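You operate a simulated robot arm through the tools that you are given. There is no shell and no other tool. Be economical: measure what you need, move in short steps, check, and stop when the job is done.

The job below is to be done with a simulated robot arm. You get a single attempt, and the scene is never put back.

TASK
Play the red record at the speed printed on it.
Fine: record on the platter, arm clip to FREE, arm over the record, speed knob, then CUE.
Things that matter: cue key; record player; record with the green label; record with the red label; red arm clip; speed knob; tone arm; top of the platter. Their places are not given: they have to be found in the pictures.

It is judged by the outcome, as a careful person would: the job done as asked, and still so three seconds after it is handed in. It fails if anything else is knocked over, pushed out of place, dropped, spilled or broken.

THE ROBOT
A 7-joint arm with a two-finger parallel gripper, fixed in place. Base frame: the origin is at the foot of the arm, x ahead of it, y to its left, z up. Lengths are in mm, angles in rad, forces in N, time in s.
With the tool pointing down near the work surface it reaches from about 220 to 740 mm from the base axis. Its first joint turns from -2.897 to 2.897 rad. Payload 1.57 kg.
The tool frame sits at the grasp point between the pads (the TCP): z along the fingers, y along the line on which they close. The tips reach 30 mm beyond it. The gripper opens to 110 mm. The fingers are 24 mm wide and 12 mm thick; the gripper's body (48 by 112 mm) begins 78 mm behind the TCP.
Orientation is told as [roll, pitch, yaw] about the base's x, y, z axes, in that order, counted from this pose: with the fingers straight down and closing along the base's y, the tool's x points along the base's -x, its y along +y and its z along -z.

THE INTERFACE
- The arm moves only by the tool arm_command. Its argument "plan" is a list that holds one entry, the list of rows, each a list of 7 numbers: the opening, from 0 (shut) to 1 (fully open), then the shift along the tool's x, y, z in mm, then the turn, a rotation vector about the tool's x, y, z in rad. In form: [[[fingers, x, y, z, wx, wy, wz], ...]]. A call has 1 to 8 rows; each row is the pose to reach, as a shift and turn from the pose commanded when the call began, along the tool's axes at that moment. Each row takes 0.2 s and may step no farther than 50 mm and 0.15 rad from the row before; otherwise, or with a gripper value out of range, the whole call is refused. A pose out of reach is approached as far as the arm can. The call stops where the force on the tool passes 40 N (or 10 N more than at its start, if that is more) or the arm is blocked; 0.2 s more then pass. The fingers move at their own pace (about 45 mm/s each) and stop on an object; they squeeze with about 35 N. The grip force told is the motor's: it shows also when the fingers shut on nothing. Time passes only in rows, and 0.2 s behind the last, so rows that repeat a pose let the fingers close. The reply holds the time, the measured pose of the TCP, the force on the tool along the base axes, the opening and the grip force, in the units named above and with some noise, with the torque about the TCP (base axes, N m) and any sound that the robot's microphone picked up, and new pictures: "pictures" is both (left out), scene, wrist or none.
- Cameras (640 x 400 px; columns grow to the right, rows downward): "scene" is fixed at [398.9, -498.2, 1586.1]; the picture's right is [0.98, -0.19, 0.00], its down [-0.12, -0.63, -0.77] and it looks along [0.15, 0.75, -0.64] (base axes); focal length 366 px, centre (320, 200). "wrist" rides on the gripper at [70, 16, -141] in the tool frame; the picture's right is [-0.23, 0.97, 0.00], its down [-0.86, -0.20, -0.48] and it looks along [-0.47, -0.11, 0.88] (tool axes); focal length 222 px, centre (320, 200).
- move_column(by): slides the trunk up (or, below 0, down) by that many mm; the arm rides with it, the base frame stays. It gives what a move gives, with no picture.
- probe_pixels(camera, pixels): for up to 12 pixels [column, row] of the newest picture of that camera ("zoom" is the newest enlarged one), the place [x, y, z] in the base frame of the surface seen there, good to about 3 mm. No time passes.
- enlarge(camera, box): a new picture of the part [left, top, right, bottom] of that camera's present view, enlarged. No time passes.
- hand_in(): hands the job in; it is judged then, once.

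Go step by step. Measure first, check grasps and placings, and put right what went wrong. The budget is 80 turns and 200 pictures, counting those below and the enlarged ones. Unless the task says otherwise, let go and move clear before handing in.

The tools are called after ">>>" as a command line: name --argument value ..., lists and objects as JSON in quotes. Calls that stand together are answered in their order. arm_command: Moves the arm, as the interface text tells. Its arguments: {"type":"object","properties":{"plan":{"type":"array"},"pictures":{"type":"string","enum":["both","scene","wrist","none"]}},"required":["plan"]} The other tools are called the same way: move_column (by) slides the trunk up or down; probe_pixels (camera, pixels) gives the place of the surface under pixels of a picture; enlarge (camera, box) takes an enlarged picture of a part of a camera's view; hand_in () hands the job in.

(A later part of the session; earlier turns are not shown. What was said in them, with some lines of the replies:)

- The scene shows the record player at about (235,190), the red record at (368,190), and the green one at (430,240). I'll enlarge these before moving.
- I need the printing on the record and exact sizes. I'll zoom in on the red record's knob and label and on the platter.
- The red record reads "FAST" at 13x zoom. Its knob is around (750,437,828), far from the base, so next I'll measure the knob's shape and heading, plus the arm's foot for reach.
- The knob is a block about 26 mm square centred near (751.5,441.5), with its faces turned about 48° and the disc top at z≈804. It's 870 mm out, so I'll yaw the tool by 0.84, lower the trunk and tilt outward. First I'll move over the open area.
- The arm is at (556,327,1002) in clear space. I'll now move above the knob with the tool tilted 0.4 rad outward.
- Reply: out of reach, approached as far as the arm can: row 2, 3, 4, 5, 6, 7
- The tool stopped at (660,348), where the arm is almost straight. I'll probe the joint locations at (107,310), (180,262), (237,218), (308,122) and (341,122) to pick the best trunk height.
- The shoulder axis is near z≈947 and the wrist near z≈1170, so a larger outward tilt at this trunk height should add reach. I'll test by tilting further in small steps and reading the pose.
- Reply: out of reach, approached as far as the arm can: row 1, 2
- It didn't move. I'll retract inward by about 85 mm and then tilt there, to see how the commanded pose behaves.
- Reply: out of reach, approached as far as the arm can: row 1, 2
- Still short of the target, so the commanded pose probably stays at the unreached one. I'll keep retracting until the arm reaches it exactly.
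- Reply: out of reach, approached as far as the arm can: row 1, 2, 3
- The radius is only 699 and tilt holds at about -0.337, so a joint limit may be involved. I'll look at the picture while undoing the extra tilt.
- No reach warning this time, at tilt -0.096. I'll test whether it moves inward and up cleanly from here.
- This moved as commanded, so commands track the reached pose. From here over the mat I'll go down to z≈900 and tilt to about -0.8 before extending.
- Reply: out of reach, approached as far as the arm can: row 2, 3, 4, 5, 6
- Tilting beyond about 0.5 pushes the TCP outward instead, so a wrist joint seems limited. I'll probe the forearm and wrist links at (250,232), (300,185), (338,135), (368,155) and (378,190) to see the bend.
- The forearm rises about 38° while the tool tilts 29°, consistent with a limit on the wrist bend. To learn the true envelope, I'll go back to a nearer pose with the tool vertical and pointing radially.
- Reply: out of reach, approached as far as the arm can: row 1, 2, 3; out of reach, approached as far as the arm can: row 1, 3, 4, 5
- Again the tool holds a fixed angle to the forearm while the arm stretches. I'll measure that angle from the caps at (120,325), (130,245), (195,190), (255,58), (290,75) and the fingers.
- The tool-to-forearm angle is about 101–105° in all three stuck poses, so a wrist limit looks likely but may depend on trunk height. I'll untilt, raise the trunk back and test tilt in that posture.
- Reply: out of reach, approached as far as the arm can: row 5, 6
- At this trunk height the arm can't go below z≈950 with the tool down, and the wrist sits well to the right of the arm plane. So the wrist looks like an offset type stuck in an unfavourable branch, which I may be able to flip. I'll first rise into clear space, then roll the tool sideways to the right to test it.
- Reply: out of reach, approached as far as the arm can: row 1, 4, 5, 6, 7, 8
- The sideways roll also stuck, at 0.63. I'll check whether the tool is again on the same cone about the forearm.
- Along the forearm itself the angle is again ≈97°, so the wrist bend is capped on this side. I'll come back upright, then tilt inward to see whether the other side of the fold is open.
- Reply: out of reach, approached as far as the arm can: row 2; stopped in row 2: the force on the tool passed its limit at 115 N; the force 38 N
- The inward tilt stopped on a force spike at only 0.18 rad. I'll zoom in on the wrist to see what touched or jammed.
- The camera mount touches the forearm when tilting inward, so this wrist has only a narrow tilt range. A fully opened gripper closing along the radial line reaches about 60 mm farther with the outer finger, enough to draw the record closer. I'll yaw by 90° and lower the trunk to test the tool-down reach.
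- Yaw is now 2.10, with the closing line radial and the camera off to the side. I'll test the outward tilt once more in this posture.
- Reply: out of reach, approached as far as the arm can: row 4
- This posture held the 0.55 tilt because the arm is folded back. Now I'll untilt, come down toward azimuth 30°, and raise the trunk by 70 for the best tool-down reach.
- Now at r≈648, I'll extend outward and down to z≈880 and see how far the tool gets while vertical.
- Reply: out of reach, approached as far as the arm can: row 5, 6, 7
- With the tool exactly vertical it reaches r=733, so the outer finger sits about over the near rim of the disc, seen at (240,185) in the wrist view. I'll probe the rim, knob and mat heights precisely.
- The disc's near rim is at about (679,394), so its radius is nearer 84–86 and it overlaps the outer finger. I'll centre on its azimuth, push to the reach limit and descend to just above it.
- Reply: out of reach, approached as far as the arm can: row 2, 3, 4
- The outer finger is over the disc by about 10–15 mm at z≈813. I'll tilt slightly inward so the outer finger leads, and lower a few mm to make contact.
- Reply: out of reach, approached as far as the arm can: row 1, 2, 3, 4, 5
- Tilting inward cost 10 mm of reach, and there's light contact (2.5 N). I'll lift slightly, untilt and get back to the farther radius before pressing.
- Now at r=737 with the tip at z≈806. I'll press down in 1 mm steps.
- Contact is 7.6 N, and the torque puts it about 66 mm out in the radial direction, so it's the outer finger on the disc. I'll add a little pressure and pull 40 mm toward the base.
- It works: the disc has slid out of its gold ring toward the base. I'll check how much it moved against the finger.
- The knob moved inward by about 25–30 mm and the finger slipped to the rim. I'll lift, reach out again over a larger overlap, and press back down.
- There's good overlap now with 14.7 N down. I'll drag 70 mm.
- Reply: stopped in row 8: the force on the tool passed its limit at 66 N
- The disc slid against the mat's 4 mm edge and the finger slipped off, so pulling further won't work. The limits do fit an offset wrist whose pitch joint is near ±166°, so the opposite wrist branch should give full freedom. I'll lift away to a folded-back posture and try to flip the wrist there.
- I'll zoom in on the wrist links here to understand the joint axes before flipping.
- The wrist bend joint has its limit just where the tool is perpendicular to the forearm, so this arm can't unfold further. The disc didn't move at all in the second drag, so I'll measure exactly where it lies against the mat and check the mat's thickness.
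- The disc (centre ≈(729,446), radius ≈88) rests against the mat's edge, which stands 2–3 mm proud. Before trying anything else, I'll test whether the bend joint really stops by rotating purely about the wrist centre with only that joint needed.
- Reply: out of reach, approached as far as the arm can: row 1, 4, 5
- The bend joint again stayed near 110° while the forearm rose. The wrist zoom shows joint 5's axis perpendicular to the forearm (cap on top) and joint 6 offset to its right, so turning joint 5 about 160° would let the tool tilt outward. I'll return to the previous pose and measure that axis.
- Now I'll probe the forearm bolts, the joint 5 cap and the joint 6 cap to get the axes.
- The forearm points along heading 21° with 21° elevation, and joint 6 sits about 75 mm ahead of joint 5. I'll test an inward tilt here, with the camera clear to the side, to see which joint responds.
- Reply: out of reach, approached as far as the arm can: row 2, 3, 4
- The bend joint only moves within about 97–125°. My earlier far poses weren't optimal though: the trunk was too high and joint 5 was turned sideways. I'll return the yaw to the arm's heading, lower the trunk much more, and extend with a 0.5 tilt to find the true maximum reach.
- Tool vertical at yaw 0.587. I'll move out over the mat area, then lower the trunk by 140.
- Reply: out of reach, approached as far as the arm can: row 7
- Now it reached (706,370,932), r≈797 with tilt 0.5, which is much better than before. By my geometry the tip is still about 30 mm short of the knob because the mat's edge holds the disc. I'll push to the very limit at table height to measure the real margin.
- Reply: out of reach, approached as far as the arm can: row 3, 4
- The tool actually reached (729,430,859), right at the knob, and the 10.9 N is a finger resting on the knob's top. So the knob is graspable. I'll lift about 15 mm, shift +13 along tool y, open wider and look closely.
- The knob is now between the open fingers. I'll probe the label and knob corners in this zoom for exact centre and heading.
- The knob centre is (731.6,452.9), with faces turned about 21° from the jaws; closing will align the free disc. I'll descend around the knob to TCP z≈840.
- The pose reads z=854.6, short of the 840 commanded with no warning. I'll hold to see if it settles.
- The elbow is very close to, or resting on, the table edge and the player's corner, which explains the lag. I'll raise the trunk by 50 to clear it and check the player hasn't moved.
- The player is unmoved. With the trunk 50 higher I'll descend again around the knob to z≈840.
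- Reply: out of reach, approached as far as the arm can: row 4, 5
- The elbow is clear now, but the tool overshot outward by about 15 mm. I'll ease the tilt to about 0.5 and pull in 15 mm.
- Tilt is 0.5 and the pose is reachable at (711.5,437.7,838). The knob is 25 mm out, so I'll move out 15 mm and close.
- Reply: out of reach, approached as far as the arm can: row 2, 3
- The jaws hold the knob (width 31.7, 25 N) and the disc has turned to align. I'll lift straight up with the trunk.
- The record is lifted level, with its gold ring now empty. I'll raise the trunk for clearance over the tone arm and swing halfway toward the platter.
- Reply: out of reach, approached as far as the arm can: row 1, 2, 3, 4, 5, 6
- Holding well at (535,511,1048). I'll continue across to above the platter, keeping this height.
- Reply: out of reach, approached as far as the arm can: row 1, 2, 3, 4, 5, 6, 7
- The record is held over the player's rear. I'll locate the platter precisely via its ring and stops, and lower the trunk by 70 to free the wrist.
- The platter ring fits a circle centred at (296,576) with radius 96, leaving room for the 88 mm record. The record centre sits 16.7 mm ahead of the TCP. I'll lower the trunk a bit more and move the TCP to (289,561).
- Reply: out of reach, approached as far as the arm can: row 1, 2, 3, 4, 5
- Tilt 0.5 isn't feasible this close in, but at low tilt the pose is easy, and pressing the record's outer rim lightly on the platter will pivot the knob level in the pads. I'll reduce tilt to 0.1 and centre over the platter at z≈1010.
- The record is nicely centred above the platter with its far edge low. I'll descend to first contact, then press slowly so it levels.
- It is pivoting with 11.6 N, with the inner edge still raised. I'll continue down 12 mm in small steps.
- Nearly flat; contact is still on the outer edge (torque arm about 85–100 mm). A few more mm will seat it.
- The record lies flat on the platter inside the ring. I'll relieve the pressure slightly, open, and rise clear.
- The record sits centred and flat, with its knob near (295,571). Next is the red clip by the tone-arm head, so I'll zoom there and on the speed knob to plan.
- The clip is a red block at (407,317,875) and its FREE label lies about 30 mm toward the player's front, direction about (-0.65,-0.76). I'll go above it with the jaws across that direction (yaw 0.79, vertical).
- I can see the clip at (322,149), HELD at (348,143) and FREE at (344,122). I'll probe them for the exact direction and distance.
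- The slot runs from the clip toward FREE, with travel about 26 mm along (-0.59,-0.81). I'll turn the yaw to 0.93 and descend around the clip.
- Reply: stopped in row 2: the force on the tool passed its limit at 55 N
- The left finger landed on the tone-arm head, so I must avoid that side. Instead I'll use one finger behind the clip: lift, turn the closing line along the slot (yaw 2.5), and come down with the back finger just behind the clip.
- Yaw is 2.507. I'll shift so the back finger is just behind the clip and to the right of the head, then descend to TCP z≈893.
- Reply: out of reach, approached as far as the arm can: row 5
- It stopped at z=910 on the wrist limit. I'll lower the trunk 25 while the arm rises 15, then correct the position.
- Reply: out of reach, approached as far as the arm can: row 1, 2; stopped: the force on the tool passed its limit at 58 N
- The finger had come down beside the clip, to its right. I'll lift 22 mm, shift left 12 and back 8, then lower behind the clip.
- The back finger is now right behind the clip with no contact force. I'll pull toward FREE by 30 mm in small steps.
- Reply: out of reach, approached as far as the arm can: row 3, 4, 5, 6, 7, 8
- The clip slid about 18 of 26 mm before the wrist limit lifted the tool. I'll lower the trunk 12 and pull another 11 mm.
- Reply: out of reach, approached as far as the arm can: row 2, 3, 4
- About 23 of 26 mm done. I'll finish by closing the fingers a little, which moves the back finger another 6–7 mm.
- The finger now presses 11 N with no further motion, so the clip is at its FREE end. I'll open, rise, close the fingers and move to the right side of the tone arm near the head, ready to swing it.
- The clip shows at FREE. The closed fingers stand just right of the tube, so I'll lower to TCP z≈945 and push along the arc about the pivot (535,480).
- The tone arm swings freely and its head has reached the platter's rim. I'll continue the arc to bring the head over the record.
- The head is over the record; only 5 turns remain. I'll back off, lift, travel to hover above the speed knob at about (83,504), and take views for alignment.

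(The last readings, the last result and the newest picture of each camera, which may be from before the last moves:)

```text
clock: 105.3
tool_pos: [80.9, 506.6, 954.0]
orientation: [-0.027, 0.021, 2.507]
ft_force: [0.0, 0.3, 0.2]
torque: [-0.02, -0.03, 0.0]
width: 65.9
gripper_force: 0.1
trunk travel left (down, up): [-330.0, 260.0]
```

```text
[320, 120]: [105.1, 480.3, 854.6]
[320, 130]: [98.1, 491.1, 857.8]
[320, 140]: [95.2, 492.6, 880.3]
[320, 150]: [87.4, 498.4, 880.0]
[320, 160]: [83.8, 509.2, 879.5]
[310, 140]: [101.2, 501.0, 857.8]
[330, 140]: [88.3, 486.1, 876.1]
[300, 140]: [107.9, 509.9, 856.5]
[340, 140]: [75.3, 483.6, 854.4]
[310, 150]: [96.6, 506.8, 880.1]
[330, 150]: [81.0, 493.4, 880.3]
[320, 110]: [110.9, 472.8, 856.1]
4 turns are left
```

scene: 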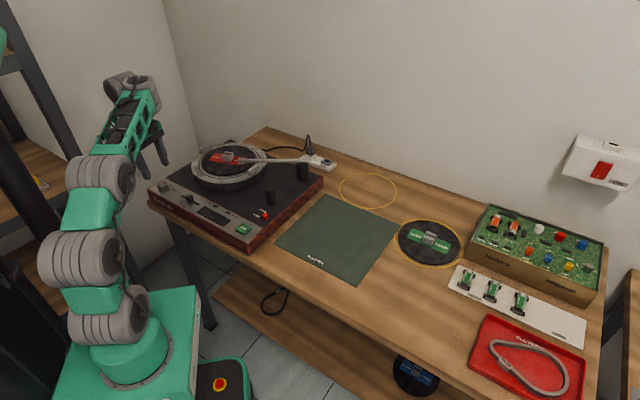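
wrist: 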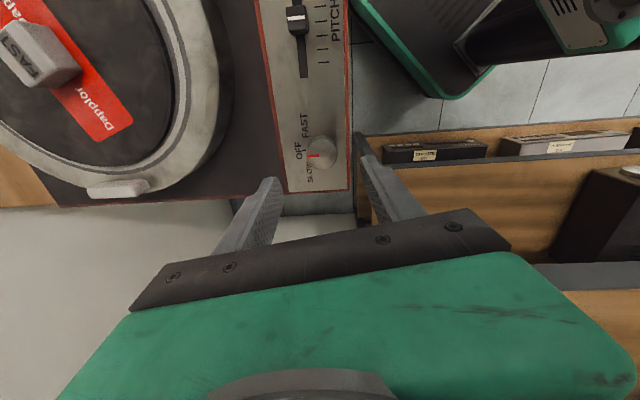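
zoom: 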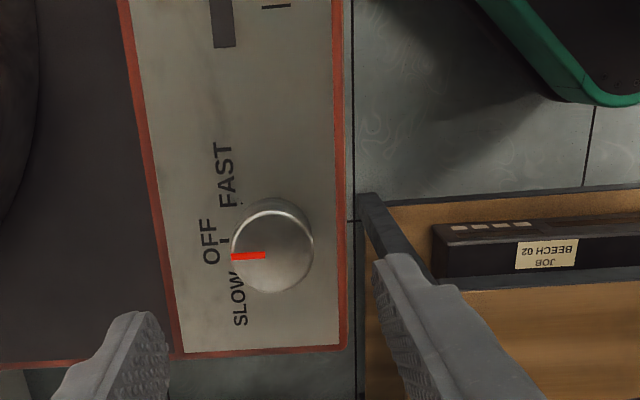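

The wrist zoom shows the knob centre at (85,500.6), pointer at OFF, and FAST about 50–54° clockwise from above. I'll descend, grip, turn 0.907 rad clockwise, release, rise and check.

>>> arm_command --plan '[[[0.6, 6.9, 2.4, 0, 0, 0, 0], [0.6, 6.9, 2.4, 22, 0, 0, 0], [0.6, 6.9, 2.4, 44, 0, 0, 0], [0.6, 6.9, 2.4, 64, 0, 0, 0], [0.6, 6.9, 2.4, 64, 0, 0, 0]]]' --pictures "none"

>>> arm_command --plan '[[[0.3, 0, 0, 0, 0, 0, 0], [0, 0, 0, 0, 0, 0, 0], [0, 0, 0, 0, 0, 0, 0], [0, 0, 0, 0, 0, 0, 0]]]' --pictures "none"

>>> arm_command --plan '[[[0, 0, 0, 0, 0, 0, 0.13], [0, 0, 0, 0, 0, 0, 0.26], [0, 0, 0, 0, 0, 0, 0.39], [0, 0, 0, 0, 0, 0, 0.52], [0, 0, 0, 0, 0, 0, 0.65], [0, 0, 0, 0, 0, 0, 0.78], [0, 0, 0, 0, 0, 0, 0.907], [0, 0, 0, 0, 0, 0, 0.907]]]' --pictures "none"

>>> arm_command --plan '[[[0.3, 0, 0, 0, 0, 0, 0], [0.6, 0, 0, 0, 0, 0, 0], [0.6, 0, 0, 0, 0, 0, 0], [0.6, 0, 0, -30, 0, 0, 0], [0.6, 0, 0, -65, 0, 0, 0], [0.6, 0, 0, -100, 0, 0, 0]]]' --pictures "wrist"

>>> enlarge --camera "scene" --box '[145, 155, 225, 205]'

>>> enlarge --camera "scene" --box '[190, 140, 290, 240]'

>>> probe_pixels --camera "scene" --pixels '[[243, 229], [240, 229], [246, 229], [243, 226], [243, 232]]'

```text
clock: 106.5
tool_pos: [86.2, 500.7, 890.0]
orientation: [-0.03, 0.02, 2.505]
ft_force: [-0.5, -1.1, 0.9]
torque: [0.01, 0.03, 0.0]
width: 66.3
gripper_force: 0.1
trunk travel left (down, up): [-330.0, 260.0]
```

```text
clock: 107.5
tool_pos: [86.1, 500.0, 888.8]
orientation: [-0.028, 0.025, 2.508]
ft_force: [-6.7, -8.9, -0.1]
torque: [-0.61, 0.47, 0.06]
width: 31.7
gripper_force: 30.2
trunk travel left (down, up): [-330.0, 260.0]
```

```text
clock: 109.3
tool_pos: [83.2, 499.4, 889.2]
orientation: [-0.034, -0.011, 1.6]
ft_force: [-30.3, -11.8, 2.9]
torque: [-0.43, 1.55, 0.44]
width: 32.1
gripper_force: 41.0
trunk travel left (down, up): [-330.0, 260.0]
```

```text
clock: 110.7
tool_pos: [81.9, 498.6, 988.3]
orientation: [-0.033, -0.006, 1.601]
ft_force: [-0.1, 0.0, -0.3]
torque: [0.0, -0.04, -0.02]
width: 66.0
gripper_force: 0.1
trunk travel left (down, up): [-330.0, 260.0]
```

wrist: 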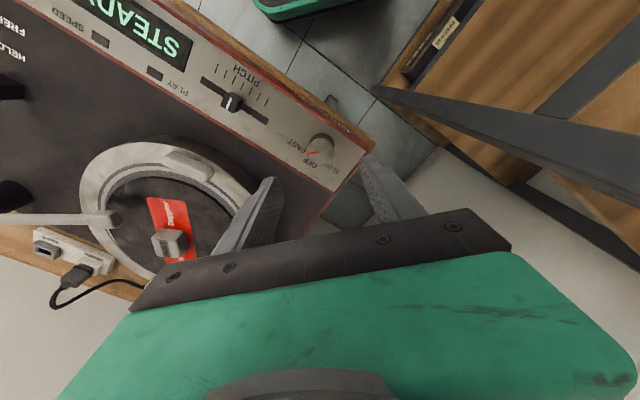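

```text
8.00 times, centred on (185, 180) of scene
```

zoom: 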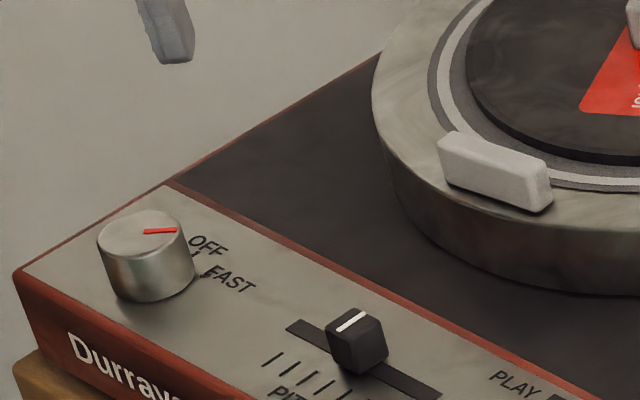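

```text
4.00 times, centred on (240, 190) of scene
```

zoom: 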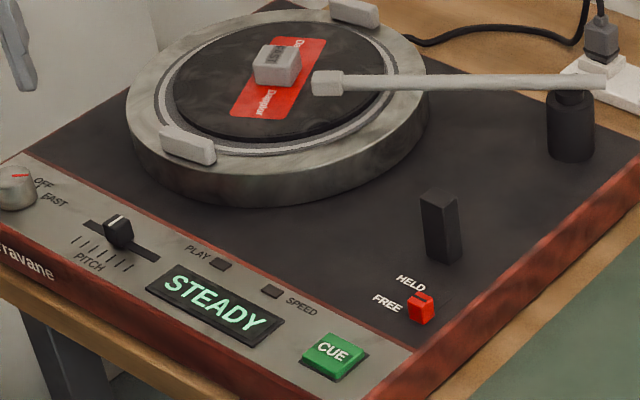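

```text
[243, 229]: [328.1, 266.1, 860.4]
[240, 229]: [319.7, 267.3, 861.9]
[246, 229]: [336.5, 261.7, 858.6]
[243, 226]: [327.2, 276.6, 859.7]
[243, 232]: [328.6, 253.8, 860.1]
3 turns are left
```

The display reads STEADY, the platter is turning and the pointer stands at FAST. The tone-arm head is over the record and the clip is at FREE. Now I'll go to CUE at (328,266,860), lower the trunk, press, rise and check.

>>> arm_command --plan '[[[0, 33.9, -34.7, 0, -0.017, 0.013, 0], [0, 67.8, -69.3, 0, -0.034, 0.026, 0], [0, 101.7, -104, 0, -0.051, 0.039, 0], [0, 135.5, -138.6, 0, -0.068, 0.052, 0], [0, 169.4, -173.3, 0, -0.085, 0.065, 0], [0, 203.3, -207.9, 0, -0.102, 0.078, 0], [0, 237.2, -242.6, 0, -0.119, 0.091, 0], [0, 237.2, -242.6, 0, -0.119, 0.091, 0]]]' --pictures "none"

>>> move_column --by -50

>>> arm_command --plan '[[[0, -1.8, -2.4, 20, 0, 0, 0], [0, -3.3, -4.3, 36, 0, 0, 0], [0, -3.8, -5, 41.5, 0, 0, 0], [0, -4.2, -5.5, 45.5, 0, 0, 0], [0, -4.4, -5.8, 48, 0, 0, 0], [0, -4.6, -6, 50.5, 0, 0, 0], [0, -4.8, -6.2, 52.5, 0, 0, 0], [0, -4.8, -6.2, 52.5, 0, 0, 0]]]' --pictures "none"

>>> enlarge --camera "scene" --box '[190, 140, 290, 240]'

>>> arm_command --plan '[[[0, 1.8, 2.4, -20, 0, 0, 0], [0, 4.5, 6, -50, 0, 0, 0], [0, 8, 10, -90, 0, 0, 0], [0, 10, 13, -120, 0, 0, 0]]]' --pictures "scene"

>>> enlarge --camera "scene" --box '[190, 140, 290, 240]'

```text
clock: 112.5
tool_pos: [331.2, 268.7, 993.6]
orientation: [0.087, 0.081, 1.602]
ft_force: [-0.1, -0.3, 0.4]
torque: [-0.01, 0.01, -0.03]
width: 0.0
gripper_force: 20.9
trunk travel left (down, up): [-330.0, 260.0]
```

```text
clock: 113.5
tool_pos: [329.5, 268.8, 942.0]
orientation: [0.084, 0.082, 1.602]
ft_force: [-0.3, 0.0, -0.2]
torque: [0.04, -0.01, 0.0]
width: 0.1
gripper_force: 21.0
trunk travel left (down, up): [-280.0, 310.0]
```

```text
clock: 115.2
tool_pos: [332.2, 269.8, 889.9]
orientation: [0.086, 0.081, 1.602]
ft_force: [0.4, 0.3, 2.4]
torque: [0.03, -0.04, -0.01]
width: 0.0
gripper_force: 21.6
trunk travel left (down, up): [-280.0, 310.0]
heard: click
```

```text
4.00 times, centred on (240, 190) of scene
```

zoom: 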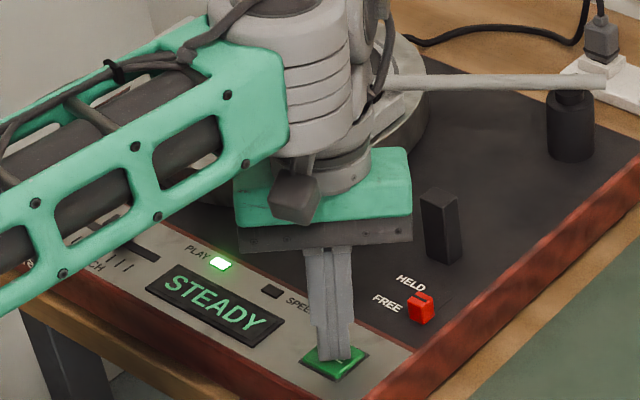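

```text
clock: 116.0
tool_pos: [315.0, 256.7, 888.0]
orientation: [0.23, 0.188, 1.671]
ft_force: [-4.9, -12.7, 15.2]
torque: [-0.32, 0.06, -0.02]
width: 0.0
gripper_force: 21.2
trunk travel left (down, up): [-280.0, 310.0]
heard: click
stopped in row 3: the force on the tool passed its limit at 132 N (the readings are from after the stop); the commanded pose is now the measured one
```

scene: 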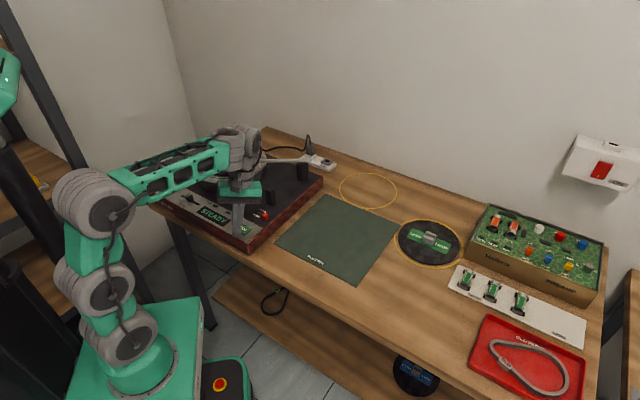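

```text
4.00 times, centred on (240, 190) of scene
2 turns are left
```

zoom: 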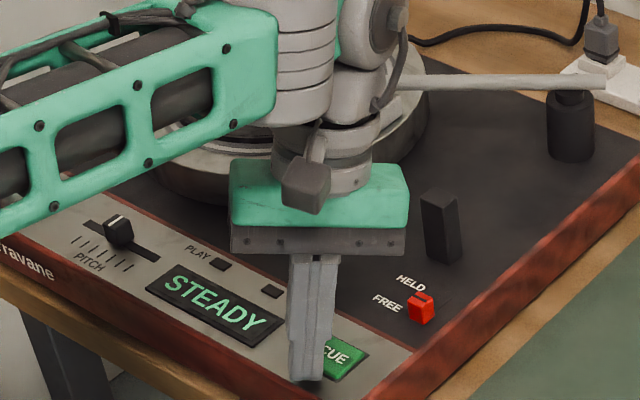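

CUE worked (PLAY lit), but on lifting the arm jumped and clicked CUE a second time, so PLAY went out again. I'll lift with the trunk only, shift onto the key, press once with the trunk, and lift with the trunk again.

>>> move_column --by 50

>>> arm_command --plan '[[[0, -3, -4.4, -1.6, 0, 0, 0], [0, -6, -8.8, -3.2, 0, 0, 0], [0, -9, -13.2, -4.9, 0, 0, 0], [0, -9, -13.2, -4.9, 0, 0, 0]]]' --pictures "none"

>>> enlarge --camera "scene" --box '[190, 140, 290, 240]'

>>> move_column --by -48

>>> enlarge --camera "scene" --box '[190, 140, 290, 240]'

>>> move_column --by 120

>>> enlarge --camera "scene" --box '[150, 130, 310, 240]'

```text
clock: 116.9
tool_pos: [315.5, 259.3, 936.6]
orientation: [0.232, 0.189, 1.673]
ft_force: [-0.3, -0.4, -0.1]
torque: [0.01, -0.02, 0.02]
width: 0.1
gripper_force: 21.1
trunk travel left (down, up): [-330.0, 260.0]
```

```text
clock: 117.9
tool_pos: [327.5, 270.6, 937.4]
orientation: [0.233, 0.188, 1.672]
ft_force: [0.1, -0.6, 0.3]
torque: [-0.03, -0.01, 0.02]
width: 0.1
gripper_force: 21.4
trunk travel left (down, up): [-330.0, 260.0]
```

```text
4.00 times, centred on (240, 190) of scene
```

zoom: 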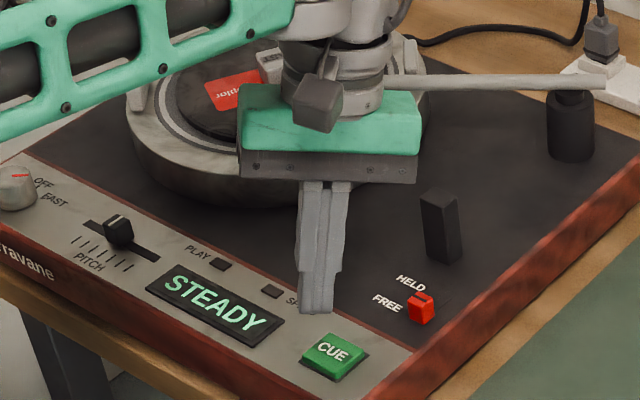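

```text
clock: 118.8
tool_pos: [327.8, 270.3, 888.3]
orientation: [0.23, 0.188, 1.67]
ft_force: [0.3, 0.0, 6.8]
torque: [0.03, -0.07, 0.03]
width: 0.0
gripper_force: 21.3
trunk travel left (down, up): [-282.0, 308.0]
heard: click
```

```text
4.00 times, centred on (240, 190) of scene
```

zoom: 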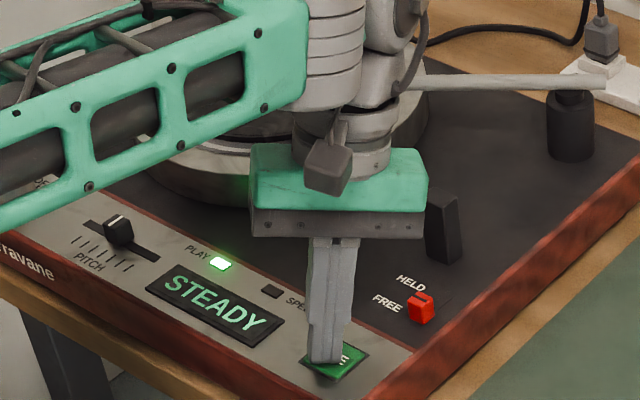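

```text
clock: 120.3
tool_pos: [328.2, 269.5, 1008.2]
orientation: [0.232, 0.191, 1.674]
ft_force: [-0.6, 0.0, -0.5]
torque: [0.0, 0.03, -0.01]
width: 0.0
gripper_force: 21.1
trunk travel left (down, up): [-402.0, 188.0]
```

```text
3.64 times, centred on (230, 185) of scene
1 turns are left
```

zoom: 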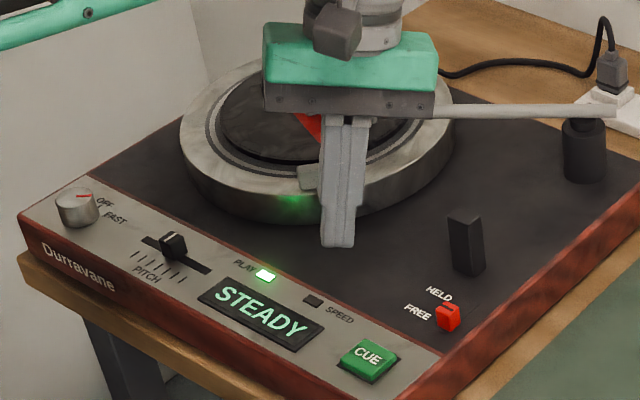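

The PLAY light is on and the display reads STEADY. The knob is at FAST, the clip at FREE, the record is spinning with the tone arm over it, and the gripper is clear, so I'm handing in.

>>> hand_in

```text
The job is handed in.
```

The red record is on the platter and playing at FAST, the speed printed on it. The PLAY light was on and the display read STEADY when I handed in.

Three things went differently from plan along the way:
- **Record:** I first dragged it out of its gold ring, then lifted it by its knob and set it on the platter.
- **Tone arm:** a finger came down on its head with about 55 N while I was reaching for the clip. It stayed in place and swung freely afterwards.
- **CUE:** the arm jumped after the first press and pressed it again, which turned PLAY off. I pressed it once more to start playing.
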